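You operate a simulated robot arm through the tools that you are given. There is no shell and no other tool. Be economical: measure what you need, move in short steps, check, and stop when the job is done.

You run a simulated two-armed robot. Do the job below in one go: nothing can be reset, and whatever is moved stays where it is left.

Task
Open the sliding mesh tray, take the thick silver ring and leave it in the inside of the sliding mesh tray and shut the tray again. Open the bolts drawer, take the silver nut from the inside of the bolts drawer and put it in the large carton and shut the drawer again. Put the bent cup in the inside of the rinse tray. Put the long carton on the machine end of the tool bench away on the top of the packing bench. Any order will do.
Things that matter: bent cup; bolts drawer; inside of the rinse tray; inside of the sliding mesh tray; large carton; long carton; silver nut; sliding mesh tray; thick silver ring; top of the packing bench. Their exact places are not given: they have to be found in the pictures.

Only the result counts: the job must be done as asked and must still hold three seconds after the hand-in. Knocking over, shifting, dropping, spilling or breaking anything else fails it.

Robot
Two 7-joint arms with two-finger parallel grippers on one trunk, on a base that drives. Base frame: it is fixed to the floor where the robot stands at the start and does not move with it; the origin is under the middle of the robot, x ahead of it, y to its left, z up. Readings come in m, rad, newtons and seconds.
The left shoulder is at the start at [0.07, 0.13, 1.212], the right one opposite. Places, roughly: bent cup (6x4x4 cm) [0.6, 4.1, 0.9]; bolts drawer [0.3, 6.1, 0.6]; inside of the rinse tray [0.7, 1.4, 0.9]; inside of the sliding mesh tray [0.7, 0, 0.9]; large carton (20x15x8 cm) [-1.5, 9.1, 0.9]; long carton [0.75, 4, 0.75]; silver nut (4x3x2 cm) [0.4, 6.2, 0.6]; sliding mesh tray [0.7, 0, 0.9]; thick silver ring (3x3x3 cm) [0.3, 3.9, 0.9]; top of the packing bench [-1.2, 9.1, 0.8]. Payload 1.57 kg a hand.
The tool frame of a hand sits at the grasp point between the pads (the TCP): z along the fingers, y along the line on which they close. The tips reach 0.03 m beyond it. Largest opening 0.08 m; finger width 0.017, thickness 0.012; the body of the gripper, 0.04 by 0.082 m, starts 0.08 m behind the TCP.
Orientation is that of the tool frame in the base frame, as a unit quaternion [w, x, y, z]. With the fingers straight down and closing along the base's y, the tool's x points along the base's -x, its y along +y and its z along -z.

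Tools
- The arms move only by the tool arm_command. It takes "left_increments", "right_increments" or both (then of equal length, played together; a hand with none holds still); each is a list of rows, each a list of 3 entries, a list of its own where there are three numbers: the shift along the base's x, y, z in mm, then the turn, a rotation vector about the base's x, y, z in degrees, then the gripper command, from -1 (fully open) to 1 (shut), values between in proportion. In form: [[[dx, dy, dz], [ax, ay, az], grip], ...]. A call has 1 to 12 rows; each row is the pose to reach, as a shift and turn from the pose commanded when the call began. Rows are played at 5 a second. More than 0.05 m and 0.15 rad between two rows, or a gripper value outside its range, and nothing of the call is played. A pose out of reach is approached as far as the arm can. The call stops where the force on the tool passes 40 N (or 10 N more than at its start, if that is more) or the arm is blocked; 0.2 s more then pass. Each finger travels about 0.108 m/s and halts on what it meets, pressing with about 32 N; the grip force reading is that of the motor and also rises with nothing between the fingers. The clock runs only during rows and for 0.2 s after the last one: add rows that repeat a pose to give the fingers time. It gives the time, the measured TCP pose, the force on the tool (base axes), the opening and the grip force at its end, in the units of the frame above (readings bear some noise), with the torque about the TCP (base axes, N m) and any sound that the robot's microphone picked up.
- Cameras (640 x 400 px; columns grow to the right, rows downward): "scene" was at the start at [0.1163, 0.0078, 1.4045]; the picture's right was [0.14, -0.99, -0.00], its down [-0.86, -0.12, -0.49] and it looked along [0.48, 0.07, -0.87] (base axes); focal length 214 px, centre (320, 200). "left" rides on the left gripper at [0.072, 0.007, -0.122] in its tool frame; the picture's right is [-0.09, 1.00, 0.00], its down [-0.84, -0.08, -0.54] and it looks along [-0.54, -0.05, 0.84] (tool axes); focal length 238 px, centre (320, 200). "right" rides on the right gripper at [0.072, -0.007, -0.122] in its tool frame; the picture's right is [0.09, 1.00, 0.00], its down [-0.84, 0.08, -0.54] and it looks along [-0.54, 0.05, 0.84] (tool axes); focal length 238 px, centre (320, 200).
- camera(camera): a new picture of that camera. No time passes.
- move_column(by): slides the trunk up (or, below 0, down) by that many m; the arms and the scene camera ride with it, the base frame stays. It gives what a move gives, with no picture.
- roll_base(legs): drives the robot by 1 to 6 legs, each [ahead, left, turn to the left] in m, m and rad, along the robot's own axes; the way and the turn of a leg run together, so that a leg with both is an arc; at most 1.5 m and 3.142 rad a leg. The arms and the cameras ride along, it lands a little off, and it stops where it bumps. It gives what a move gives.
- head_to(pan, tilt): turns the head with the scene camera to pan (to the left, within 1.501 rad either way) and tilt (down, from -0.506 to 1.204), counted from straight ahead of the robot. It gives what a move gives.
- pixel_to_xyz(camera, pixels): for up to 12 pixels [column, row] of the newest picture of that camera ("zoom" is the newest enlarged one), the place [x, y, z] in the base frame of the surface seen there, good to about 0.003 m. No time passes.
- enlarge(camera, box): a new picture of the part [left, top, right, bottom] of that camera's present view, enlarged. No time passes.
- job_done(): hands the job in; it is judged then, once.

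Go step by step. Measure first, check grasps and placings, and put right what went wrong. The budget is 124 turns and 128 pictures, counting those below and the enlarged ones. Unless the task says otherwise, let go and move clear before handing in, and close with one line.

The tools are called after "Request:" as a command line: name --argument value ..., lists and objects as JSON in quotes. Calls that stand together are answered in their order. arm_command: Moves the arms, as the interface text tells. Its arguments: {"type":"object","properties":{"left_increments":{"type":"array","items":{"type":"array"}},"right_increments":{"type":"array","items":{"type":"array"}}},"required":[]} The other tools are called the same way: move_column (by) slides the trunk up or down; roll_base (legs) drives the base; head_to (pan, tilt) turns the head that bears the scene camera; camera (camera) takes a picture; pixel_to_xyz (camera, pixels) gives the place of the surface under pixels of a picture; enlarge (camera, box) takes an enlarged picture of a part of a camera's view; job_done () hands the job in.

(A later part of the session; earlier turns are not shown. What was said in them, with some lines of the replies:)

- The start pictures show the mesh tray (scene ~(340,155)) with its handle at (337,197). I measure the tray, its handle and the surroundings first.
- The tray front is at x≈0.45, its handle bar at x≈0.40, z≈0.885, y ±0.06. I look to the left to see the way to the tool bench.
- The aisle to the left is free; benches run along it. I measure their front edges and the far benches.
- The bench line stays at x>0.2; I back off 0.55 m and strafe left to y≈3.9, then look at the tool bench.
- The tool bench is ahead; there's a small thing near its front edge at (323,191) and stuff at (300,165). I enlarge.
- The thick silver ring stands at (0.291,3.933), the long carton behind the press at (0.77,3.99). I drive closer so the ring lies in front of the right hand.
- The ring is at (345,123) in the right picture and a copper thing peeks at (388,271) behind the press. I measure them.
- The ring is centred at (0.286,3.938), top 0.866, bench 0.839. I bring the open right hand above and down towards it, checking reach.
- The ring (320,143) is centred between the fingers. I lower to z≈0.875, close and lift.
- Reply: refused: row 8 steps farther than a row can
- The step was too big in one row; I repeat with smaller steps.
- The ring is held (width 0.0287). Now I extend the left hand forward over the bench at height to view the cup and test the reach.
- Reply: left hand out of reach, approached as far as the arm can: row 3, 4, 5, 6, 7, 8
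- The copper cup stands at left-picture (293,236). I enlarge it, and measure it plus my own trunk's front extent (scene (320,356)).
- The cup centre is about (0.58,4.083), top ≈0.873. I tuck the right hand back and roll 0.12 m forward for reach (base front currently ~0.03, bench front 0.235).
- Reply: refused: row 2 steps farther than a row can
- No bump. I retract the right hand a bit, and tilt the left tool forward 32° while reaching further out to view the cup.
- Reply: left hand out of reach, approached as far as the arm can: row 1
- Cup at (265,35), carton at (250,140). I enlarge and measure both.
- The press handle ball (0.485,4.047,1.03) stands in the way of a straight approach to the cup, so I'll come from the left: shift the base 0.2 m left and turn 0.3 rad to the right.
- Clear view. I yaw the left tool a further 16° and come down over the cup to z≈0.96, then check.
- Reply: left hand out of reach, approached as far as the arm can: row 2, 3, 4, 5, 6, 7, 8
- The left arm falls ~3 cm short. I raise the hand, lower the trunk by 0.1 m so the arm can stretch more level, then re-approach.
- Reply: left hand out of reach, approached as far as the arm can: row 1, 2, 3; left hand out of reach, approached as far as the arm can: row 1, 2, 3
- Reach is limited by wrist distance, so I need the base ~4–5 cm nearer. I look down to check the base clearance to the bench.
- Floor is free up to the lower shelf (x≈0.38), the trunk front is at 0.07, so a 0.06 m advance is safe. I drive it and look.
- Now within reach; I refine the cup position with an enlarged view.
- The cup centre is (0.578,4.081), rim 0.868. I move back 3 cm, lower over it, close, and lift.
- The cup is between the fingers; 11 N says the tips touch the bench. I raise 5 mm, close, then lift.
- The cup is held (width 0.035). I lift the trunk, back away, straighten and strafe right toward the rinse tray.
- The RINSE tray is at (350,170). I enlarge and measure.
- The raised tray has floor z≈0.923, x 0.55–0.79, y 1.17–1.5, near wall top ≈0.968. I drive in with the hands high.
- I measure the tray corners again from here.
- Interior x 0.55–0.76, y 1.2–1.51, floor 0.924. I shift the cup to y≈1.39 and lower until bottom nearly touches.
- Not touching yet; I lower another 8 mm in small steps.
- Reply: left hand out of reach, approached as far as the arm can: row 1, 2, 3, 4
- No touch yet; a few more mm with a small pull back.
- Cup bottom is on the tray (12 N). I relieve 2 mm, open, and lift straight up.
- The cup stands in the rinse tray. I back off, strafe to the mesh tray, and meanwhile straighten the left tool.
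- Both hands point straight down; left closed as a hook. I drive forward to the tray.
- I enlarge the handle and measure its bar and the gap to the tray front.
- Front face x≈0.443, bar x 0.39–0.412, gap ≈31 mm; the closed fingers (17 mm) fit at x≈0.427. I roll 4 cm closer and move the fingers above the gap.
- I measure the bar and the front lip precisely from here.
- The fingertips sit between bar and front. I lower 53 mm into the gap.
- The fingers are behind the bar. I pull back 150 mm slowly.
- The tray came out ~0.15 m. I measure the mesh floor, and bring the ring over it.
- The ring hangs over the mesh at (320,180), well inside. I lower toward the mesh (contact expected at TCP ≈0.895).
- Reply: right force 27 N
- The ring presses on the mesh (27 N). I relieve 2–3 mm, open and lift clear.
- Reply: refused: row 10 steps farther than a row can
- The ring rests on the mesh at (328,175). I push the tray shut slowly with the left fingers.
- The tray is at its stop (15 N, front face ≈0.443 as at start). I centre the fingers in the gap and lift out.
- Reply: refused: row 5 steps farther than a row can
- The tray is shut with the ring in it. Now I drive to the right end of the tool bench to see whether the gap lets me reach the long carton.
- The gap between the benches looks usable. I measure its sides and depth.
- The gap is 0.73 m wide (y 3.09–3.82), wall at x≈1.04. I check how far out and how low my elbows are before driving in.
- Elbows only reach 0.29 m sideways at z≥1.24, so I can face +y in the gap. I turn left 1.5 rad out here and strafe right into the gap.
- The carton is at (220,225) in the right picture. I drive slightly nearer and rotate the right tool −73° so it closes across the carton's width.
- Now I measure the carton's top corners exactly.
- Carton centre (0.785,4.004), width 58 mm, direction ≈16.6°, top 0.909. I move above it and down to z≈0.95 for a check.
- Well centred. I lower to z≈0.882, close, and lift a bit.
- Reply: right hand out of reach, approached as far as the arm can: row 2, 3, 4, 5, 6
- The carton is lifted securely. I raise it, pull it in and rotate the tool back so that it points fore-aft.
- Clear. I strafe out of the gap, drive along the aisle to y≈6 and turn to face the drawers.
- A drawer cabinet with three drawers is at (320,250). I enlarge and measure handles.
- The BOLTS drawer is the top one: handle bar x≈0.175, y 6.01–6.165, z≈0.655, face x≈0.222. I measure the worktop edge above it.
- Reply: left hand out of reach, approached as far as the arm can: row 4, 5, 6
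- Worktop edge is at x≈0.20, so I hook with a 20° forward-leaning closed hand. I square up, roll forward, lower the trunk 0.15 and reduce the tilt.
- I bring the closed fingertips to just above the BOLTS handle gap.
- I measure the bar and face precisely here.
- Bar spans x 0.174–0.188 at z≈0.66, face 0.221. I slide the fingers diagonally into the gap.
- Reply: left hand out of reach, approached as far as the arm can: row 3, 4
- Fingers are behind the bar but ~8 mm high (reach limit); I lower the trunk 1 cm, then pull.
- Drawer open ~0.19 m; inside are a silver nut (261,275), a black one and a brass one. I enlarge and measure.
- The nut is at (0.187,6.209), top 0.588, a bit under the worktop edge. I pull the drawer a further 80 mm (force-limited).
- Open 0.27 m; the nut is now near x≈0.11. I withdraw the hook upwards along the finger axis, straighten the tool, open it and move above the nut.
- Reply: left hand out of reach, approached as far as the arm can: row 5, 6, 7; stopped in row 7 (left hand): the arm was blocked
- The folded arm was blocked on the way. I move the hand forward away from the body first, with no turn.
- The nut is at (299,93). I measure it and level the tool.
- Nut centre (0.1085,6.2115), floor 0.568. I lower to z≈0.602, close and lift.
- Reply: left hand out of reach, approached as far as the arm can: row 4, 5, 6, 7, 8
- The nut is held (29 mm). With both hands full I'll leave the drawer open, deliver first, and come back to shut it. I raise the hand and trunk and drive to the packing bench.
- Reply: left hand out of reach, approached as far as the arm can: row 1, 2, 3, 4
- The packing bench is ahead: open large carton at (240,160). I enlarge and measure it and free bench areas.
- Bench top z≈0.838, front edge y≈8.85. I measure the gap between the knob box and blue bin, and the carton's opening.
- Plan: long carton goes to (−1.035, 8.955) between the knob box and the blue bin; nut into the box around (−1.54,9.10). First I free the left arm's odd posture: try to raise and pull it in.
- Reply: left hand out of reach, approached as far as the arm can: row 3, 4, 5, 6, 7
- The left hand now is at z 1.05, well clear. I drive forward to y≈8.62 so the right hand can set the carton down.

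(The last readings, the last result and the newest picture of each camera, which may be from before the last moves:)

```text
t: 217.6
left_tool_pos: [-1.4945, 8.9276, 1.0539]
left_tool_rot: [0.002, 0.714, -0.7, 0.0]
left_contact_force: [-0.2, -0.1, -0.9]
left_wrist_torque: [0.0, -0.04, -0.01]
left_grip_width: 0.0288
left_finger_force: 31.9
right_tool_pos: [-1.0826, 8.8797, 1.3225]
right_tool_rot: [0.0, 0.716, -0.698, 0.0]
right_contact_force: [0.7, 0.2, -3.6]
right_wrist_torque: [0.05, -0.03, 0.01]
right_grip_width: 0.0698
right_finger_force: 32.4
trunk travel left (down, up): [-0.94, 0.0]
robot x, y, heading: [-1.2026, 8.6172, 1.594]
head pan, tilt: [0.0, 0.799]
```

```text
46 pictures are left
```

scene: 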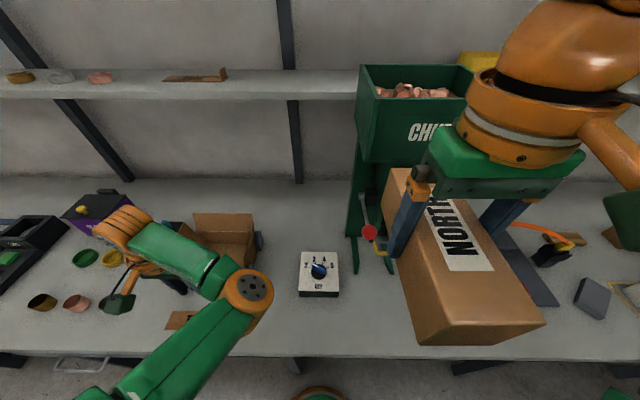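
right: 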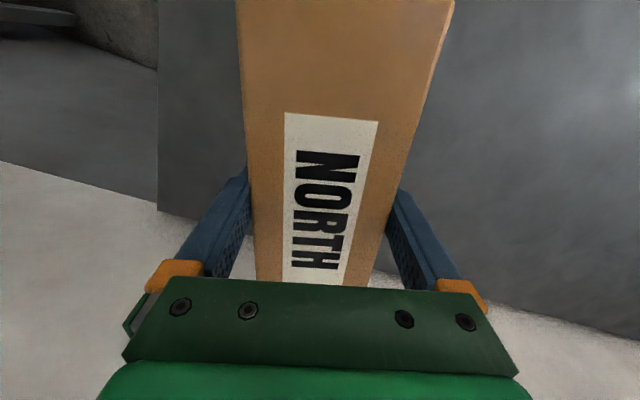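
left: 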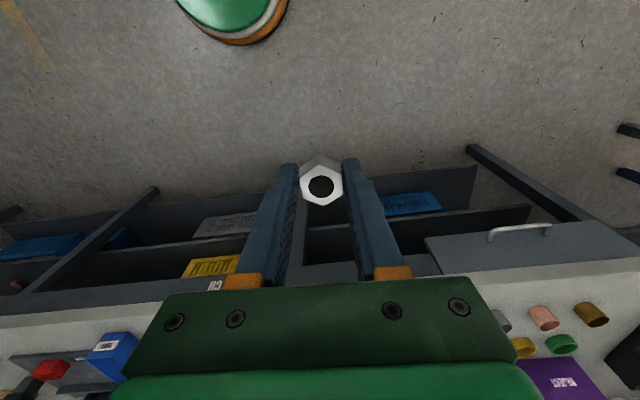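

Before moving I measure the chute's lever and outlet, which protrude near the spot.

Request:
pixel_to_xyz --camera "scene" --pixels '[[370, 232], [380, 252], [361, 150], [420, 155], [358, 268], [392, 268], [338, 290], [325, 262], [360, 200], [575, 295], [530, 290], [540, 250]]'

Request:
camera --camera "right"

```text
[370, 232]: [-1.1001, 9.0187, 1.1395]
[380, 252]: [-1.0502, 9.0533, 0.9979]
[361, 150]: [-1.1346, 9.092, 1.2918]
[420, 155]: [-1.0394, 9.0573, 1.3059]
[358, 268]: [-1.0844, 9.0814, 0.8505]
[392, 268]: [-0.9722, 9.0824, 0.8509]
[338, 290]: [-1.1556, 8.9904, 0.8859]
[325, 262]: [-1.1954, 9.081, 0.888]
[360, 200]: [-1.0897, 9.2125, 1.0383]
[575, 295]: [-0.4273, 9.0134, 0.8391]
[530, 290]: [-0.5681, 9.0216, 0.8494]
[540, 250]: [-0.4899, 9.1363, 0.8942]
```

```text
45 pictures are left
```

right: 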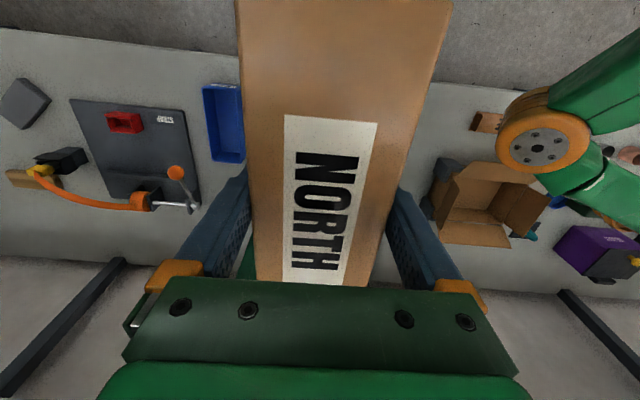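

Chute parts stay at y≥9.02; I'll set the carton at (−1.035, 8.945). I descend first at the present depth, then move in.

Request:
arm_command --right_increments '[[[20, 0, -35], [0, 0, 0], 1], [[35, 0, -75], [0, 0, 0], 1], [[47, 0, -115], [0, 0, 0], 1], [[47, 0, -160], [0, 0, 0], 1], [[47, 0, -205], [0, 0, 0], 1], [[47, 0, -250], [0, 0, 0], 1], [[47, 10, -290], [0, 0, 0], 1], [[47, 30, -325], [0, 0, 0], 1], [[47, 50, -355], [0, 0, 0], 1], [[47, 65, -385], [0, 0, 0], 1], [[47, 65, -400], [0, 0, 0], 1], [[47, 65, -400], [0, 0, 0], 1]]'

Request:
camera --camera "scene"

```text
t: 220.2
left_tool_pos: [-1.4922, 8.9297, 1.0523]
left_tool_rot: [0.001, 0.715, -0.699, 0.001]
left_contact_force: [-0.3, 0.1, 0.2]
left_wrist_torque: [-0.03, -0.02, 0.0]
left_grip_width: 0.0289
left_finger_force: 31.9
right_tool_pos: [-1.0348, 8.9442, 0.9197]
right_tool_rot: [0.001, 0.717, -0.698, 0.001]
right_contact_force: [-0.4, 0.0, -3.0]
right_wrist_torque: [0.04, 0.0, -0.01]
right_grip_width: 0.0699
right_finger_force: 31.8
trunk travel left (down, up): [-0.94, 0.0]
robot x, y, heading: [-1.2011, 8.6187, 1.594]
head pan, tilt: [0.0, 0.799]
```

```text
44 pictures are left
```

scene: 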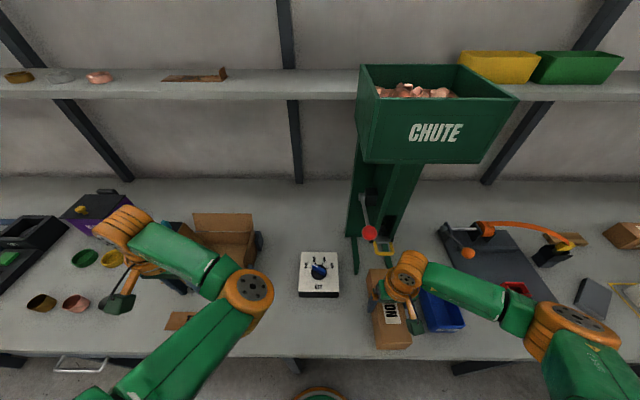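

The carton hangs over the free spot (392,320), clear of the chute. I lower in small steps until it touches.

Request:
arm_command --right_increments '[[[0, 0, -12], [0, 0, 0], 1], [[0, 0, -20], [0, 0, 0], 1], [[0, 0, -24], [0, 0, 0], 1], [[0, 0, -28], [0, 0, 0], 1], [[0, 0, -28], [0, 0, 0], 1]]'

```text
t: 221.4
left_tool_pos: [-1.4932, 8.9311, 1.0528]
left_tool_rot: [0.002, 0.714, -0.7, 0.001]
left_contact_force: [-0.3, 0.4, -1.1]
left_wrist_torque: [-0.04, 0.0, -0.03]
left_grip_width: 0.0291
left_finger_force: 31.9
right_tool_pos: [-1.0347, 8.9461, 0.8935]
right_tool_rot: [0.001, 0.716, -0.698, 0.0]
right_contact_force: [-0.4, 1.0, -2.9]
right_wrist_torque: [0.0, 0.01, 0.0]
right_grip_width: 0.0696
right_finger_force: 32.4
trunk travel left (down, up): [-0.94, 0.0]
robot x, y, heading: [-1.2001, 8.6175, 1.594]
head pan, tilt: [0.0, 0.799]
```

Request:
arm_command --right_increments '[[[0, 0, -3], [0, 0, 0], 1], [[0, 0, -6], [0, 0, 0], 1], [[0, 0, -9], [0, 0, 0], 1], [[0, 0, -9], [0, 0, 0], 1]]'

Request:
camera --camera "right"

```text
t: 222.4
left_tool_pos: [-1.4925, 8.9299, 1.0529]
left_tool_rot: [0.002, 0.714, -0.7, 0.0]
left_contact_force: [-0.3, 1.1, -1.1]
left_wrist_torque: [-0.01, 0.0, -0.01]
left_grip_width: 0.0287
left_finger_force: 32.0
right_tool_pos: [-1.036, 8.9461, 0.8839]
right_tool_rot: [0.001, 0.716, -0.698, 0.002]
right_contact_force: [0.4, 0.4, -2.9]
right_wrist_torque: [0.03, 0.02, -0.01]
right_grip_width: 0.07
right_finger_force: 31.6
trunk travel left (down, up): [-0.94, 0.0]
robot x, y, heading: [-1.2036, 8.617, 1.595]
head pan, tilt: [0.0, 0.799]
```

```text
43 pictures are left
```

right: 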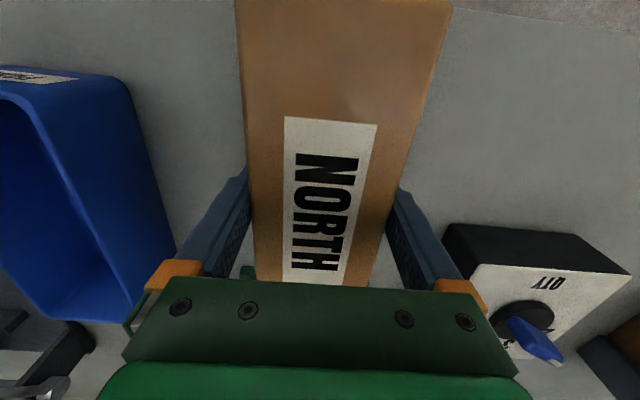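

Still free (−2.9 N weight only). A bit further down.

Request:
arm_command --right_increments '[[[0, 0, -3], [0, 0, 0], 1], [[0, 0, -6], [0, 0, 0], 1], [[0, 0, -6], [0, 0, 0], 1]]'

```text
t: 223.2
left_tool_pos: [-1.4935, 8.9277, 1.0542]
left_tool_rot: [0.0, 0.714, -0.7, -0.001]
left_contact_force: [-0.6, 0.8, -0.5]
left_wrist_torque: [-0.03, 0.02, -0.02]
left_grip_width: 0.0291
left_finger_force: 32.4
right_tool_pos: [-1.0352, 8.9448, 0.8807]
right_tool_rot: [-0.001, 0.716, -0.698, -0.001]
right_contact_force: [6.1, 8.6, 34.4]
right_wrist_torque: [-0.08, -0.37, -0.14]
right_grip_width: 0.0699
right_finger_force: 31.2
trunk travel left (down, up): [-0.94, 0.0]
robot x, y, heading: [-1.2015, 8.6195, 1.599]
head pan, tilt: [0.0, 0.799]
```

It rests on the bench (34 N). I relieve 3 mm, open, and lift clear.

Request:
arm_command --right_increments '[[[0, 0, 3], [0, 0, 0], 1], [[0, 0, 3], [0, 0, 0], 0], [[0, 0, 3], [0, 0, 0], -1], [[0, 0, 3], [0, 0, 0], -1], [[0, 0, 3], [0, 0, 0], -1], [[0, 0, 40], [0, 0, 0], -1], [[0, -10, 80], [0, 0, 0], -1], [[0, -30, 120], [0, 0, 0], -1], [[0, -50, 160], [0, 0, 0], -1], [[0, -70, 190], [0, 0, 0], -1]]'

Request:
camera --camera "right"

Request:
camera --camera "left"

```text
t: 225.4
left_tool_pos: [-1.4934, 8.9268, 1.053]
left_tool_rot: [0.001, 0.714, -0.7, 0.001]
left_contact_force: [-0.4, -0.7, -0.1]
left_wrist_torque: [-0.04, 0.04, 0.02]
left_grip_width: 0.0292
left_finger_force: 31.9
right_tool_pos: [-1.0358, 8.8738, 1.0697]
right_tool_rot: [0.001, 0.716, -0.698, 0.0]
right_contact_force: [0.7, 0.9, 0.0]
right_wrist_torque: [0.0, -0.02, 0.0]
right_grip_width: 0.0798
right_finger_force: 0.3
trunk travel left (down, up): [-0.94, 0.0]
robot x, y, heading: [-1.2023, 8.6181, 1.592]
head pan, tilt: [0.0, 0.799]
```

```text
42 pictures are left
```

right: 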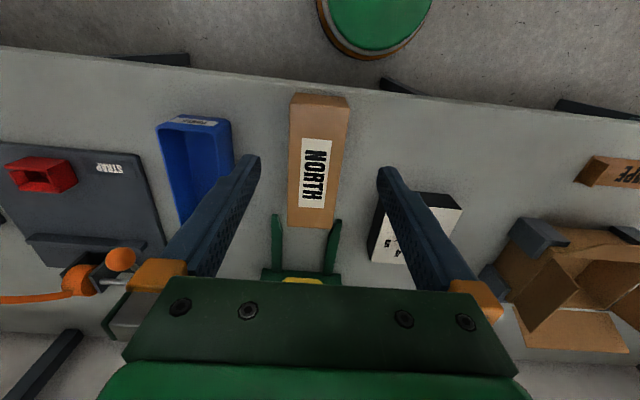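

```text
41 pictures are left
```

left: 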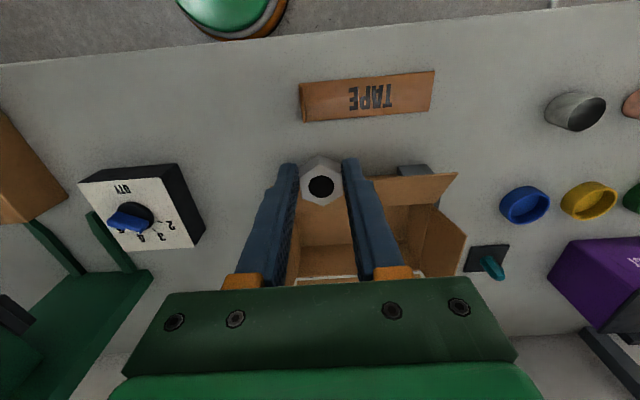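

The long carton lies neatly on the bench. Now the nut: I measure the box interior in the left picture.

Request:
pixel_to_xyz --camera "left" --pixels '[[325, 225], [395, 225], [395, 195], [430, 190], [300, 250], [420, 178], [330, 260], [440, 240], [390, 210], [420, 260]]'

Request:
enlarge --camera "right" --box '[470, 150, 640, 370]'

```text
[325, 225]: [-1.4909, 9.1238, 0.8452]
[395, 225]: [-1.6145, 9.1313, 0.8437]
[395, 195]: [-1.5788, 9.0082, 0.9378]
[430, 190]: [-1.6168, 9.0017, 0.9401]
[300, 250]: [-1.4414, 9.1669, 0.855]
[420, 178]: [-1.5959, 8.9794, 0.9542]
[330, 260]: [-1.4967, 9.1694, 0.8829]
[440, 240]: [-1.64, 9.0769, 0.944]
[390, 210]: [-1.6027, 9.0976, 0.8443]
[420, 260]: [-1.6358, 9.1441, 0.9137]
```

```text
1.82 times, centred on (555, 260) of right
```

zoom: 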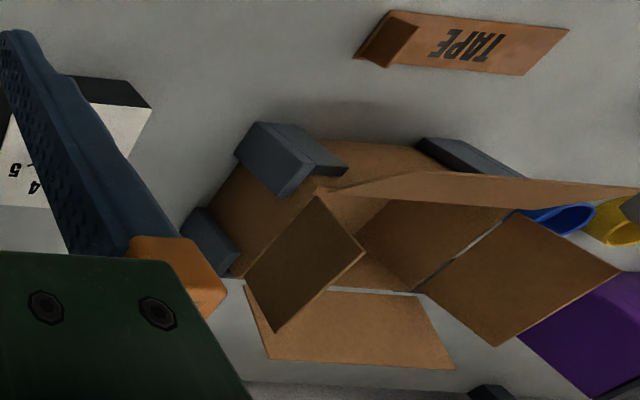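

Box floor z≈0.844, interior x −1.63…−1.44, y 9.03…9.18; flaps up to ~0.96. I strafe left a bit and move the nut above the box centre.

Request:
roll_base --legs '[[0.03, 0.18, -0.02]]'

Request:
arm_command --left_increments '[[[30, 20, 5], [0, 0, 0], 1], [[60, 45, 5], [0, 0, 0], 1], [[90, 75, 5], [0, 0, 0], 1], [[120, 105, 5], [0, 0, 0], 1], [[138, 135, 5], [0, 0, 0], 1], [[138, 145, 5], [0, 0, 0], 1], [[138, 145, 5], [0, 0, 0], 1]]'

Request:
camera --camera "left"

Request:
camera --camera "scene"

```text
t: 226.9
left_tool_pos: [-1.6619, 8.9635, 1.0534]
left_tool_rot: [-0.002, -0.706, 0.708, 0.001]
left_contact_force: [0.0, -0.2, 0.2]
left_wrist_torque: [0.0, 0.03, -0.01]
left_grip_width: 0.0292
left_finger_force: 31.5
right_tool_pos: [-1.2074, 8.8984, 1.0692]
right_tool_rot: [0.002, 0.708, -0.706, -0.001]
right_contact_force: [0.6, -0.1, -0.1]
right_wrist_torque: [0.0, 0.04, 0.01]
right_grip_width: 0.0802
right_finger_force: 0.1
trunk travel left (down, up): [-0.94, 0.0]
robot x, y, heading: [-1.3782, 8.6439, 1.567]
head pan, tilt: [0.0, 0.799]
```

```text
t: 228.5
left_tool_pos: [-1.5307, 9.1108, 1.0568]
left_tool_rot: [-0.002, -0.707, 0.707, 0.001]
left_contact_force: [-0.4, 0.4, -1.4]
left_wrist_torque: [-0.01, 0.03, 0.0]
left_grip_width: 0.029
left_finger_force: 32.0
left hand out of reach, approached as far as the arm can: row 1, 2, 3
right_tool_pos: [-1.2098, 8.8984, 1.0692]
right_tool_rot: [0.0, 0.709, -0.706, 0.001]
right_contact_force: [-0.2, -0.1, -0.9]
right_wrist_torque: [-0.02, -0.01, 0.0]
right_grip_width: 0.0802
right_finger_force: 0.0
trunk travel left (down, up): [-0.94, 0.0]
robot x, y, heading: [-1.381, 8.6439, 1.573]
head pan, tilt: [0.0, 0.799]
```

```text
39 pictures are left
```

left: 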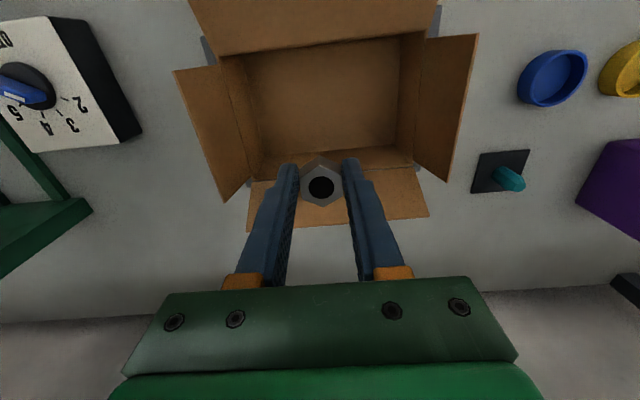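

```text
38 pictures are left
```

scene: 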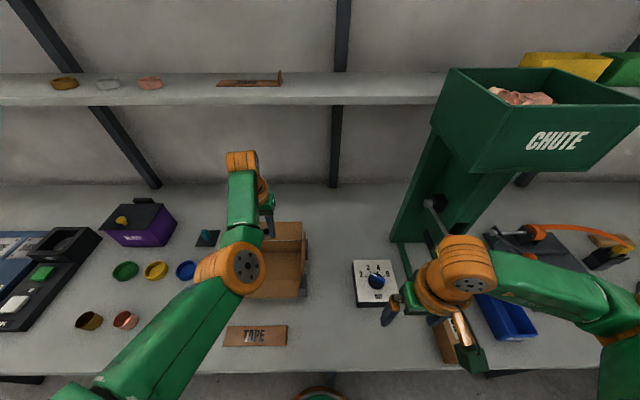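

The nut is right above the box's middle. I descend, checking the reach, to TCP z≈0.90.

Request:
arm_command --left_increments '[[[0, -5, -35], [0, 0, 0], 1], [[0, -8, -75], [0, 0, 0], 1], [[0, -8, -115], [0, 0, 0], 1], [[0, -8, -145], [0, 0, 0], 1], [[0, -8, -157], [0, 0, 0], 1], [[0, -8, -157], [0, 0, 0], 1]]'

Request:
camera --camera "left"

```text
t: 229.9
left_tool_pos: [-1.5254, 9.0901, 0.9042]
left_tool_rot: [-0.001, -0.707, 0.707, 0.0]
left_contact_force: [-0.1, -0.2, -1.1]
left_wrist_torque: [0.02, 0.01, 0.0]
left_grip_width: 0.0289
left_finger_force: 31.8
left hand out of reach, approached as far as the arm can: row 4, 5, 6
right_tool_pos: [-1.2095, 8.8998, 1.0702]
right_tool_rot: [0.001, 0.708, -0.706, 0.001]
right_contact_force: [-0.3, 0.7, 0.5]
right_wrist_torque: [0.05, 0.0, 0.03]
right_grip_width: 0.0803
right_finger_force: 0.1
trunk travel left (down, up): [-0.94, 0.0]
robot x, y, heading: [-1.3794, 8.6468, 1.572]
head pan, tilt: [0.0, 0.799]
```

```text
37 pictures are left
```

left: 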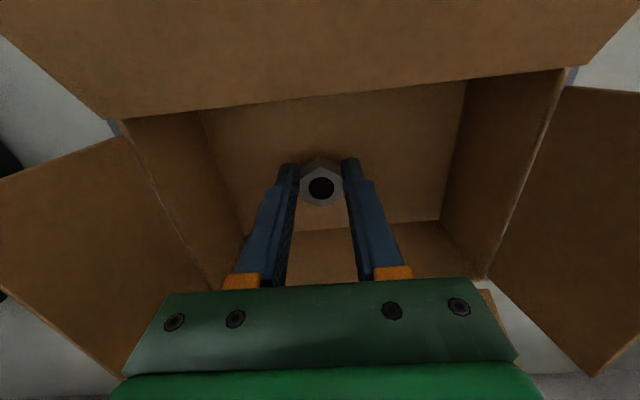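

Inside the box, about 2 cm above its floor. I lower the trunk 12 mm, open partly and withdraw upward.

Request:
move_column --by -0.012

Request:
arm_command --left_increments '[[[0, 0, 0], [0, 0, 0], 0.3], [[0, 0, 0], [0, 0, 0], -0.1], [[0, 0, 0], [0, 0, 0], -0.1], [[0, 0, 40], [0, 0, 0], -0.1], [[0, 0, 80], [0, 0, 0], -0.1], [[0, -10, 120], [0, 0, 0], -0.1], [[0, -20, 155], [0, 0, 0], -0.1]]'

Request:
camera --camera "left"

```text
t: 230.5
left_tool_pos: [-1.5252, 9.0908, 0.8924]
left_tool_rot: [-0.002, -0.707, 0.708, -0.001]
left_contact_force: [-0.3, 0.5, -0.2]
left_wrist_torque: [0.0, 0.05, 0.0]
left_grip_width: 0.0289
left_finger_force: 32.3
right_tool_pos: [-1.2099, 8.8999, 1.0583]
right_tool_rot: [0.001, 0.708, -0.706, 0.001]
right_contact_force: [-0.3, -0.4, 0.6]
right_wrist_torque: [0.02, 0.01, -0.01]
right_grip_width: 0.0802
right_finger_force: 0.0
trunk travel left (down, up): [-0.928, 0.012]
robot x, y, heading: [-1.3807, 8.6456, 1.573]
head pan, tilt: [0.0, 0.799]
```

```text
t: 232.1
left_tool_pos: [-1.5196, 9.1305, 1.0431]
left_tool_rot: [-0.003, -0.706, 0.708, -0.002]
left_contact_force: [0.9, 0.9, 0.1]
left_wrist_torque: [0.02, 0.01, -0.01]
left_grip_width: 0.0442
left_finger_force: 0.1
left hand out of reach, approached as far as the arm can: row 4, 5, 6, 7
right_tool_pos: [-1.2082, 8.8994, 1.059]
right_tool_rot: [-0.001, 0.709, -0.705, 0.0]
right_contact_force: [-0.2, 0.1, -0.1]
right_wrist_torque: [0.02, 0.02, 0.01]
right_grip_width: 0.0801
right_finger_force: 0.1
trunk travel left (down, up): [-0.928, 0.012]
robot x, y, heading: [-1.3825, 8.6439, 1.572]
head pan, tilt: [0.0, 0.799]
```

```text
36 pictures are left
```

left: 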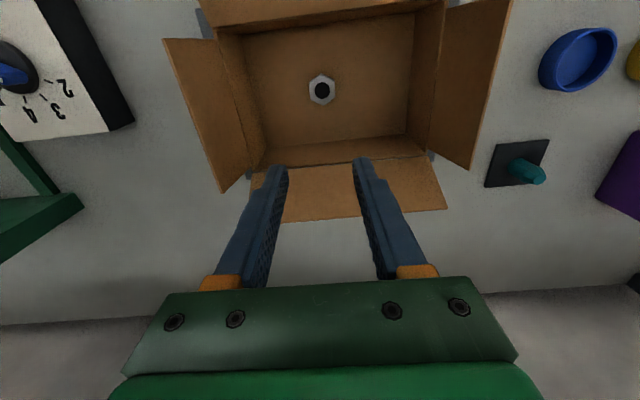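

The nut lies in the box at (322,90). Now I drive back to the drawer to shut it.

Request:
roll_base --legs '[[-0.6, 0, 0], [0, 0, -1.572], [0, -0.9, 0], [0, -0.93, 0], [0.7, 0, 0]]'

Request:
arm_command --left_increments '[[[-40, 0, 0], [0, 0, 0], -0.1], [[-80, 0, 10], [0, 0, 0], -0.1], [[-120, 0, 30], [0, 0, 0], -0.1], [[-150, 0, 60], [0, 0, 0], -0.1], [[-160, 0, 100], [0, 0, 0], -0.1], [[-160, 0, 140], [0, 0, 0], -0.1]]' --right_increments '[[[0, 0, 0], [0, 0, 0], 0], [[15, 0, 0], [0, 0, 0], 1], [[30, 0, 0], [0, 0, 0], 1], [[45, 0, 0], [0, 0, 0], 1], [[60, 0, 0], [0, 0, 0], 1], [[75, 0, 0], [0, 0, 0], 1]]'

Request:
camera --camera "scene"

```text
t: 251.6
left_tool_pos: [-0.2554, 6.2839, 1.0435]
left_tool_rot: [-0.003, 0.024, 1.0, 0.002]
left_contact_force: [0.2, -0.2, -0.3]
left_wrist_torque: [-0.01, -0.03, -0.01]
left_grip_width: 0.044
left_finger_force: 0.0
right_tool_pos: [-0.5005, 5.9839, 1.0587]
right_tool_rot: [0.0, 0.022, 1.0, 0.0]
right_contact_force: [-0.5, -0.7, 0.5]
right_wrist_torque: [-0.02, 0.02, 0.03]
right_grip_width: 0.08
right_finger_force: 0.1
trunk travel left (down, up): [-0.928, 0.012]
robot x, y, heading: [-0.7453, 6.1684, -0.039]
head pan, tilt: [0.0, 0.799]
```

```text
t: 253.0
left_tool_pos: [-0.2832, 6.2507, 1.2141]
left_tool_rot: [-0.003, 0.024, 1.0, 0.001]
left_contact_force: [-0.1, -0.3, 0.9]
left_wrist_torque: [0.02, 0.01, -0.04]
left_grip_width: 0.0441
left_finger_force: 0.2
left hand out of reach, approached as far as the arm can: row 1, 2, 3, 4, 5, 6
right_tool_pos: [-0.424, 5.9822, 1.0584]
right_tool_rot: [0.0, 0.022, 1.0, 0.0]
right_contact_force: [-1.6, 0.5, 0.7]
right_wrist_torque: [-0.02, 0.05, 0.0]
right_grip_width: 0.0
right_finger_force: 21.0
trunk travel left (down, up): [-0.928, 0.012]
robot x, y, heading: [-0.7439, 6.1655, -0.043]
head pan, tilt: [0.0, 0.799]
```

```text
35 pictures are left
```

scene: 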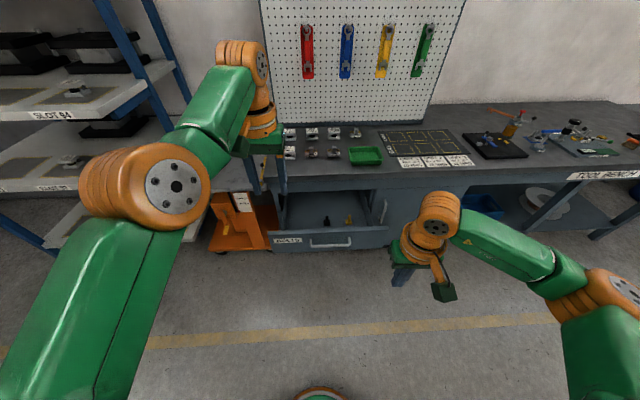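

I measure the open drawer's handle bar and neighbouring shelf front.

Request:
pixel_to_xyz --camera "scene" --pixels '[[330, 244], [345, 243], [315, 245], [330, 236], [200, 180], [165, 140], [235, 245], [280, 225]]'

Request:
roll_base --legs '[[0, 0.06, 0.043], [0.2, 0, 0]]'

Request:
move_column --by -0.23

Request:
camera --camera "right"

```text
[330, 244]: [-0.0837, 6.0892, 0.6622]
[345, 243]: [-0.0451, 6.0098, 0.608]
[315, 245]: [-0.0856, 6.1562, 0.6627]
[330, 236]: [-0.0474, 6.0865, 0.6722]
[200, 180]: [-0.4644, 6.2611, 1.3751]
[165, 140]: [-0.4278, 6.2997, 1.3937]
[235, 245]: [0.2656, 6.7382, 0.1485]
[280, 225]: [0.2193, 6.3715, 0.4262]
```

```text
t: 255.2
left_tool_pos: [-0.0881, 6.331, 1.2152]
left_tool_rot: [-0.001, 0.0, 1.0, 0.002]
left_contact_force: [-0.9, 0.5, 0.5]
left_wrist_torque: [0.01, -0.05, -0.02]
left_grip_width: 0.0441
left_finger_force: 0.1
right_tool_pos: [-0.2179, 6.0582, 1.0593]
right_tool_rot: [0.002, -0.002, 1.0, 0.0]
right_contact_force: [0.2, -0.2, 0.0]
right_wrist_torque: [0.01, -0.02, 0.0]
right_grip_width: 0.0001
right_finger_force: 21.2
trunk travel left (down, up): [-0.928, 0.012]
robot x, y, heading: [-0.5407, 6.2276, 0.0]
head pan, tilt: [0.0, 0.799]
```

```text
t: 257.6
left_tool_pos: [-0.0842, 6.3306, 0.9834]
left_tool_rot: [-0.004, 0.0, 1.0, 0.001]
left_contact_force: [-0.6, 0.2, 0.0]
left_wrist_torque: [0.01, -0.01, -0.01]
left_grip_width: 0.044
left_finger_force: 0.0
right_tool_pos: [-0.2141, 6.0572, 0.8284]
right_tool_rot: [-0.001, -0.003, 1.0, 0.0]
right_contact_force: [-0.4, 0.4, 0.8]
right_wrist_torque: [0.0, 0.0, 0.01]
right_grip_width: 0.0001
right_finger_force: 21.0
trunk travel left (down, up): [-0.698, 0.242]
robot x, y, heading: [-0.5437, 6.2266, 0.003]
head pan, tilt: [0.0, 0.799]
```

```text
34 pictures are left
```

right: 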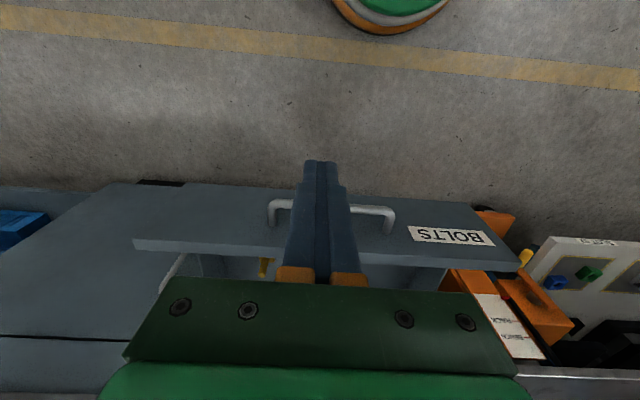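

I lower the right fingers in front of the bar (z≈0.665), then push using the base for the first part.

Request:
arm_command --right_increments '[[[0, 10, -40], [0, 0, 0], 1], [[0, 20, -80], [0, 0, 0], 1], [[0, 28, -120], [0, 0, 0], 1], [[0, 30, -160], [0, 0, 0], 1], [[0, 30, -163], [0, 0, 0], 1]]'

Request:
roll_base --legs '[[0.1, 0, 0]]'

Request:
camera --camera "right"

```text
t: 258.8
left_tool_pos: [-0.0847, 6.3321, 0.9831]
left_tool_rot: [-0.004, 0.0, 1.0, 0.001]
left_contact_force: [0.0, 0.1, 0.4]
left_wrist_torque: [-0.01, 0.0, 0.04]
left_grip_width: 0.0438
left_finger_force: 0.0
right_tool_pos: [-0.2163, 6.0886, 0.6664]
right_tool_rot: [-0.001, -0.003, 1.0, 0.0]
right_contact_force: [-0.6, 0.5, 0.2]
right_wrist_torque: [0.01, 0.04, 0.02]
right_grip_width: 0.0001
right_finger_force: 21.5
trunk travel left (down, up): [-0.698, 0.242]
robot x, y, heading: [-0.5429, 6.2254, 0.003]
head pan, tilt: [0.0, 0.799]
```

```text
t: 259.9
left_tool_pos: [0.0126, 6.3329, 0.9844]
left_tool_rot: [-0.004, 0.0, 1.0, 0.002]
left_contact_force: [1.3, 0.0, -0.2]
left_wrist_torque: [0.01, -0.04, -0.01]
left_grip_width: 0.0442
left_finger_force: 0.1
right_tool_pos: [-0.1159, 6.0888, 0.6661]
right_tool_rot: [0.0, -0.003, 1.0, -0.001]
right_contact_force: [-0.1, 0.6, 0.0]
right_wrist_torque: [0.01, 0.01, 0.01]
right_grip_width: 0.0001
right_finger_force: 21.2
trunk travel left (down, up): [-0.698, 0.242]
robot x, y, heading: [-0.4462, 6.2256, 0.009]
head pan, tilt: [0.0, 0.799]
```

```text
33 pictures are left
```

right: 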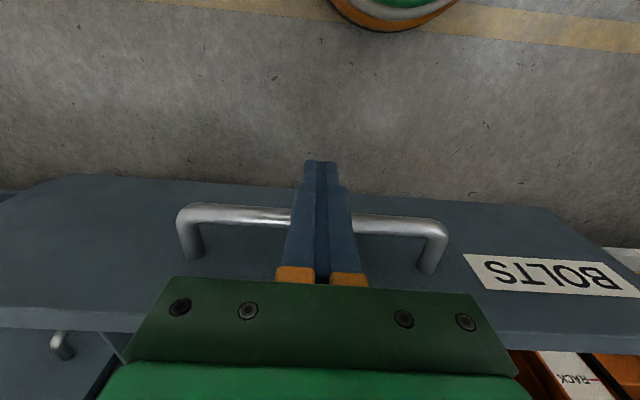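

The fingers are just in front of the bar, at its middle. I push with the base 0.15 m.

Request:
roll_base --legs '[[0.05, 0, 0], [0.05, 0, 0], [0.05, 0, 0]]'

Request:
arm_command --right_increments '[[[12, 0, 0], [0, 0, 0], 1], [[24, 0, 0], [0, 0, 0], 1], [[36, 0, 0], [0, 0, 0], 1], [[48, 0, 0], [0, 0, 0], 1], [[60, 0, 0], [0, 0, 0], 1], [[70, 0, 0], [0, 0, 0], 1], [[80, 0, 0], [0, 0, 0], 1], [[90, 0, 0], [0, 0, 0], 1], [[100, 0, 0], [0, 0, 0], 1]]'

Request:
camera --camera "scene"

```text
t: 261.9
left_tool_pos: [0.1578, 6.3316, 0.9842]
left_tool_rot: [-0.002, 0.001, 1.0, 0.002]
left_contact_force: [-0.3, 1.2, -1.3]
left_wrist_torque: [-0.01, -0.05, -0.04]
left_grip_width: 0.044
left_finger_force: 0.0
right_tool_pos: [0.0284, 6.0881, 0.668]
right_tool_rot: [0.002, -0.001, 1.0, 0.0]
right_contact_force: [0.5, 0.6, 0.3]
right_wrist_torque: [0.0, -0.02, -0.01]
right_grip_width: 0.0002
right_finger_force: 21.2
trunk travel left (down, up): [-0.698, 0.242]
robot x, y, heading: [-0.298, 6.2255, 0.0]
head pan, tilt: [0.0, 0.799]
```

```text
t: 263.9
left_tool_pos: [0.1617, 6.3323, 0.9852]
left_tool_rot: [-0.004, 0.002, 1.0, 0.001]
left_contact_force: [0.4, -0.1, 0.0]
left_wrist_torque: [0.0, 0.0, -0.01]
left_grip_width: 0.0441
left_finger_force: 0.1
right_tool_pos: [0.1306, 6.0875, 0.6649]
right_tool_rot: [0.0, -0.001, 1.0, 0.0]
right_contact_force: [-0.8, -0.4, 0.0]
right_wrist_torque: [0.02, -0.01, 0.03]
right_grip_width: 0.0
right_finger_force: 21.1
trunk travel left (down, up): [-0.698, 0.242]
robot x, y, heading: [-0.2999, 6.2252, 0.006]
head pan, tilt: [0.0, 0.799]
```

```text
32 pictures are left
```

scene: 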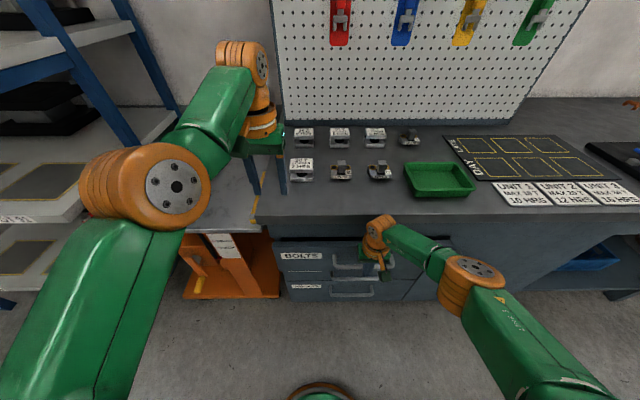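

Nearly shut; TCP 0.131 of the expected ~0.166. I push the rest in small steps till it meets the stop.

Request:
arm_command --right_increments '[[[10, 0, 0], [0, 0, 0], 1], [[20, 0, 0], [0, 0, 0], 1], [[28, 0, 0], [0, 0, 0], 1], [[34, 0, 0], [0, 0, 0], 1], [[38, 0, 0], [0, 0, 0], 1], [[41, 0, 0], [0, 0, 0], 1], [[41, 0, 0], [0, 0, 0], 1]]'

Request:
camera --camera "right"

```text
t: 265.5
left_tool_pos: [0.1618, 6.3315, 0.9849]
left_tool_rot: [-0.004, 0.002, 1.0, 0.001]
left_contact_force: [0.0, 0.2, 0.4]
left_wrist_torque: [0.0, 0.04, -0.02]
left_grip_width: 0.0439
left_finger_force: 0.0
right_tool_pos: [0.1489, 6.0887, 0.666]
right_tool_rot: [0.0, -0.001, 1.0, 0.0]
right_contact_force: [0.5, -0.2, -0.1]
right_wrist_torque: [0.02, 0.0, 0.0]
right_grip_width: 0.0
right_finger_force: 21.5
right hand out of reach, approached as far as the arm can: row 3, 4, 5, 6, 7
trunk travel left (down, up): [-0.698, 0.242]
robot x, y, heading: [-0.2983, 6.2287, 0.001]
head pan, tilt: [0.0, 0.799]
```

```text
31 pictures are left
```

right: 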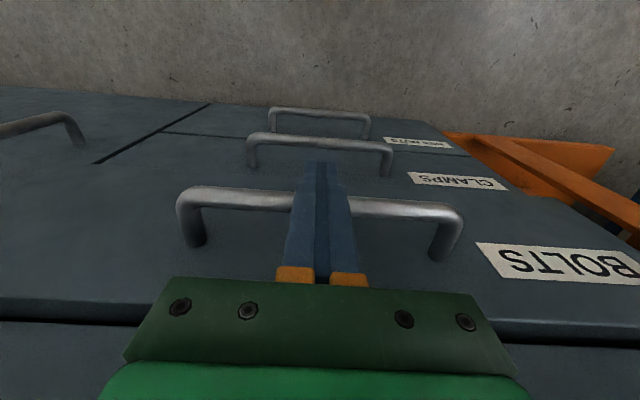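

Reach limit at 0.149. I pull the arm back 40 mm, roll 4 cm closer and finish with the arm.

Request:
arm_command --right_increments '[[[-20, 0, 0], [0, 0, 0], 1], [[-45, 0, 0], [0, 0, 0], 1]]'

Request:
roll_base --legs '[[0.04, 0, 0]]'

Request:
arm_command --right_increments '[[[5, 0, 0], [0, 0, 0], 1], [[10, 0, 0], [0, 0, 0], 1], [[14, 0, 0], [0, 0, 0], 1], [[18, 0, 0], [0, 0, 0], 1], [[21, 0, 0], [0, 0, 0], 1], [[24, 0, 0], [0, 0, 0], 1], [[24, 0, 0], [0, 0, 0], 1]]'

```text
t: 266.1
left_tool_pos: [0.1615, 6.3313, 0.9842]
left_tool_rot: [-0.003, 0.002, 1.0, 0.002]
left_contact_force: [-0.1, 0.1, 1.0]
left_wrist_torque: [0.01, 0.0, -0.03]
left_grip_width: 0.0442
left_finger_force: 0.0
right_tool_pos: [0.1037, 6.0865, 0.6663]
right_tool_rot: [0.0, 0.0, 1.0, 0.0]
right_contact_force: [-1.0, 0.1, 0.0]
right_wrist_torque: [0.03, -0.01, 0.0]
right_grip_width: 0.0001
right_finger_force: 21.6
trunk travel left (down, up): [-0.698, 0.242]
robot x, y, heading: [-0.2992, 6.2281, 0.006]
head pan, tilt: [0.0, 0.799]
```

```text
t: 267.0
left_tool_pos: [0.1989, 6.3323, 0.9862]
left_tool_rot: [-0.003, 0.001, 1.0, 0.001]
left_contact_force: [0.4, -0.7, -0.4]
left_wrist_torque: [0.02, -0.03, 0.0]
left_grip_width: 0.0439
left_finger_force: 0.2
right_tool_pos: [0.1417, 6.0886, 0.6674]
right_tool_rot: [0.001, -0.002, 1.0, 0.0]
right_contact_force: [-0.7, 0.3, 0.3]
right_wrist_torque: [-0.02, -0.05, -0.01]
right_grip_width: 0.0001
right_finger_force: 21.3
trunk travel left (down, up): [-0.698, 0.242]
robot x, y, heading: [-0.2611, 6.23, 0.006]
head pan, tilt: [0.0, 0.799]
```

```text
t: 268.6
left_tool_pos: [0.1997, 6.3321, 0.9842]
left_tool_rot: [-0.004, 0.001, 1.0, 0.001]
left_contact_force: [0.1, -0.8, 0.2]
left_wrist_torque: [0.01, 0.05, 0.01]
left_grip_width: 0.0439
left_finger_force: 0.0
right_tool_pos: [0.1682, 6.0879, 0.6668]
right_tool_rot: [-0.001, -0.002, 1.0, 0.0]
right_contact_force: [-6.2, 1.0, -2.4]
right_wrist_torque: [-0.08, 0.11, 0.01]
right_grip_width: 0.0003
right_finger_force: 20.7
trunk travel left (down, up): [-0.698, 0.242]
robot x, y, heading: [-0.258, 6.2271, 0.003]
head pan, tilt: [0.0, 0.799]
```

A contact force of −6 N appears at TCP 0.168: at the stop. I check the drawer face position against the neighbours.

Request:
arm_command --right_increments '[[[2, 0, 0], [0, 0, 0], 1], [[4, 0, 0], [0, 0, 0], 1], [[4, 0, 0], [0, 0, 0], 1]]'

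Request:
camera --camera "right"

Request:
pixel_to_xyz --camera "right" --pixels '[[230, 225], [400, 235], [300, 170], [450, 270], [230, 195], [400, 200]]'

```text
t: 269.4
left_tool_pos: [0.1974, 6.3309, 0.9861]
left_tool_rot: [-0.001, 0.002, 1.0, 0.001]
left_contact_force: [-0.2, -0.1, -0.6]
left_wrist_torque: [0.01, 0.0, 0.01]
left_grip_width: 0.0441
left_finger_force: 0.2
right_tool_pos: [0.1679, 6.0888, 0.6679]
right_tool_rot: [-0.001, -0.001, 1.0, 0.0]
right_contact_force: [-32.6, 2.9, -16.8]
right_wrist_torque: [-0.01, 0.4, 0.08]
right_grip_width: 0.0
right_finger_force: 21.1
trunk travel left (down, up): [-0.698, 0.242]
robot x, y, heading: [-0.2595, 6.2257, 0.006]
head pan, tilt: [0.0, 0.799]
```

```text
30 pictures are left
```

right: 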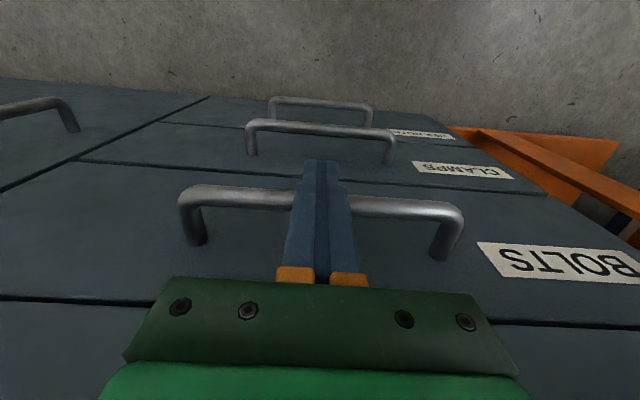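

```text
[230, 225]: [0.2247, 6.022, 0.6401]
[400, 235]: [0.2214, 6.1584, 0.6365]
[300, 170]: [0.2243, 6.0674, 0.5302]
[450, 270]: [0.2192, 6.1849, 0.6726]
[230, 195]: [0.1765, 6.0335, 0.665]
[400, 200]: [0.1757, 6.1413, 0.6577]
```

The drawer face is flush at x≈0.222 (33 N at the stop). I back away and take a last look.

Request:
arm_command --right_increments '[[[-20, 0, 0], [0, 0, 0], 1], [[-50, 0, 0], [0, 0, 0], 1]]'

Request:
roll_base --legs '[[-0.4, 0, 0]]'

Request:
camera --camera "scene"

```text
t: 270.0
left_tool_pos: [0.1996, 6.3309, 0.9842]
left_tool_rot: [-0.003, 0.001, 1.0, 0.001]
left_contact_force: [0.2, -0.4, -0.1]
left_wrist_torque: [-0.02, -0.02, 0.02]
left_grip_width: 0.044
left_finger_force: 0.0
right_tool_pos: [0.1228, 6.0848, 0.6688]
right_tool_rot: [0.002, -0.001, 1.0, 0.0]
right_contact_force: [0.3, 0.4, 0.2]
right_wrist_torque: [-0.03, -0.05, -0.03]
right_grip_width: 0.0001
right_finger_force: 21.3
trunk travel left (down, up): [-0.698, 0.242]
robot x, y, heading: [-0.2571, 6.2285, -0.0]
head pan, tilt: [0.0, 0.799]
```

```text
t: 272.5
left_tool_pos: [-0.203, 6.3303, 0.9836]
left_tool_rot: [-0.004, 0.006, 1.0, 0.001]
left_contact_force: [0.3, 0.3, -0.8]
left_wrist_torque: [0.0, 0.0, -0.03]
left_grip_width: 0.0441
left_finger_force: 0.1
right_tool_pos: [-0.2853, 6.0817, 0.6679]
right_tool_rot: [-0.001, 0.003, 1.0, 0.0]
right_contact_force: [-0.3, -0.5, -0.7]
right_wrist_torque: [0.0, 0.02, 0.03]
right_grip_width: 0.0001
right_finger_force: 21.6
trunk travel left (down, up): [-0.698, 0.242]
robot x, y, heading: [-0.6652, 6.2273, -0.008]
head pan, tilt: [0.0, 0.799]
```

```text
29 pictures are left
```

scene: 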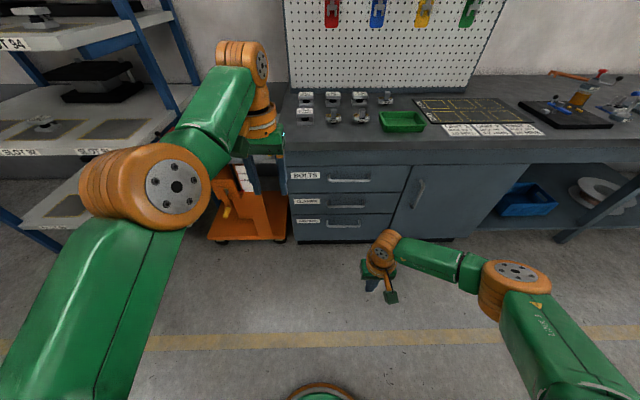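

All drawers are shut (350,178) and both hands are clear and empty; every part has been checked, so I hand in.

Request:
job_done

```text
The job is handed in.
```

The whole job is done and handed in: the ring is in the shut mesh tray, the cup is in the rinse tray, the nut is in the large carton with the bolts drawer shut, and the long carton is on the packing bench.
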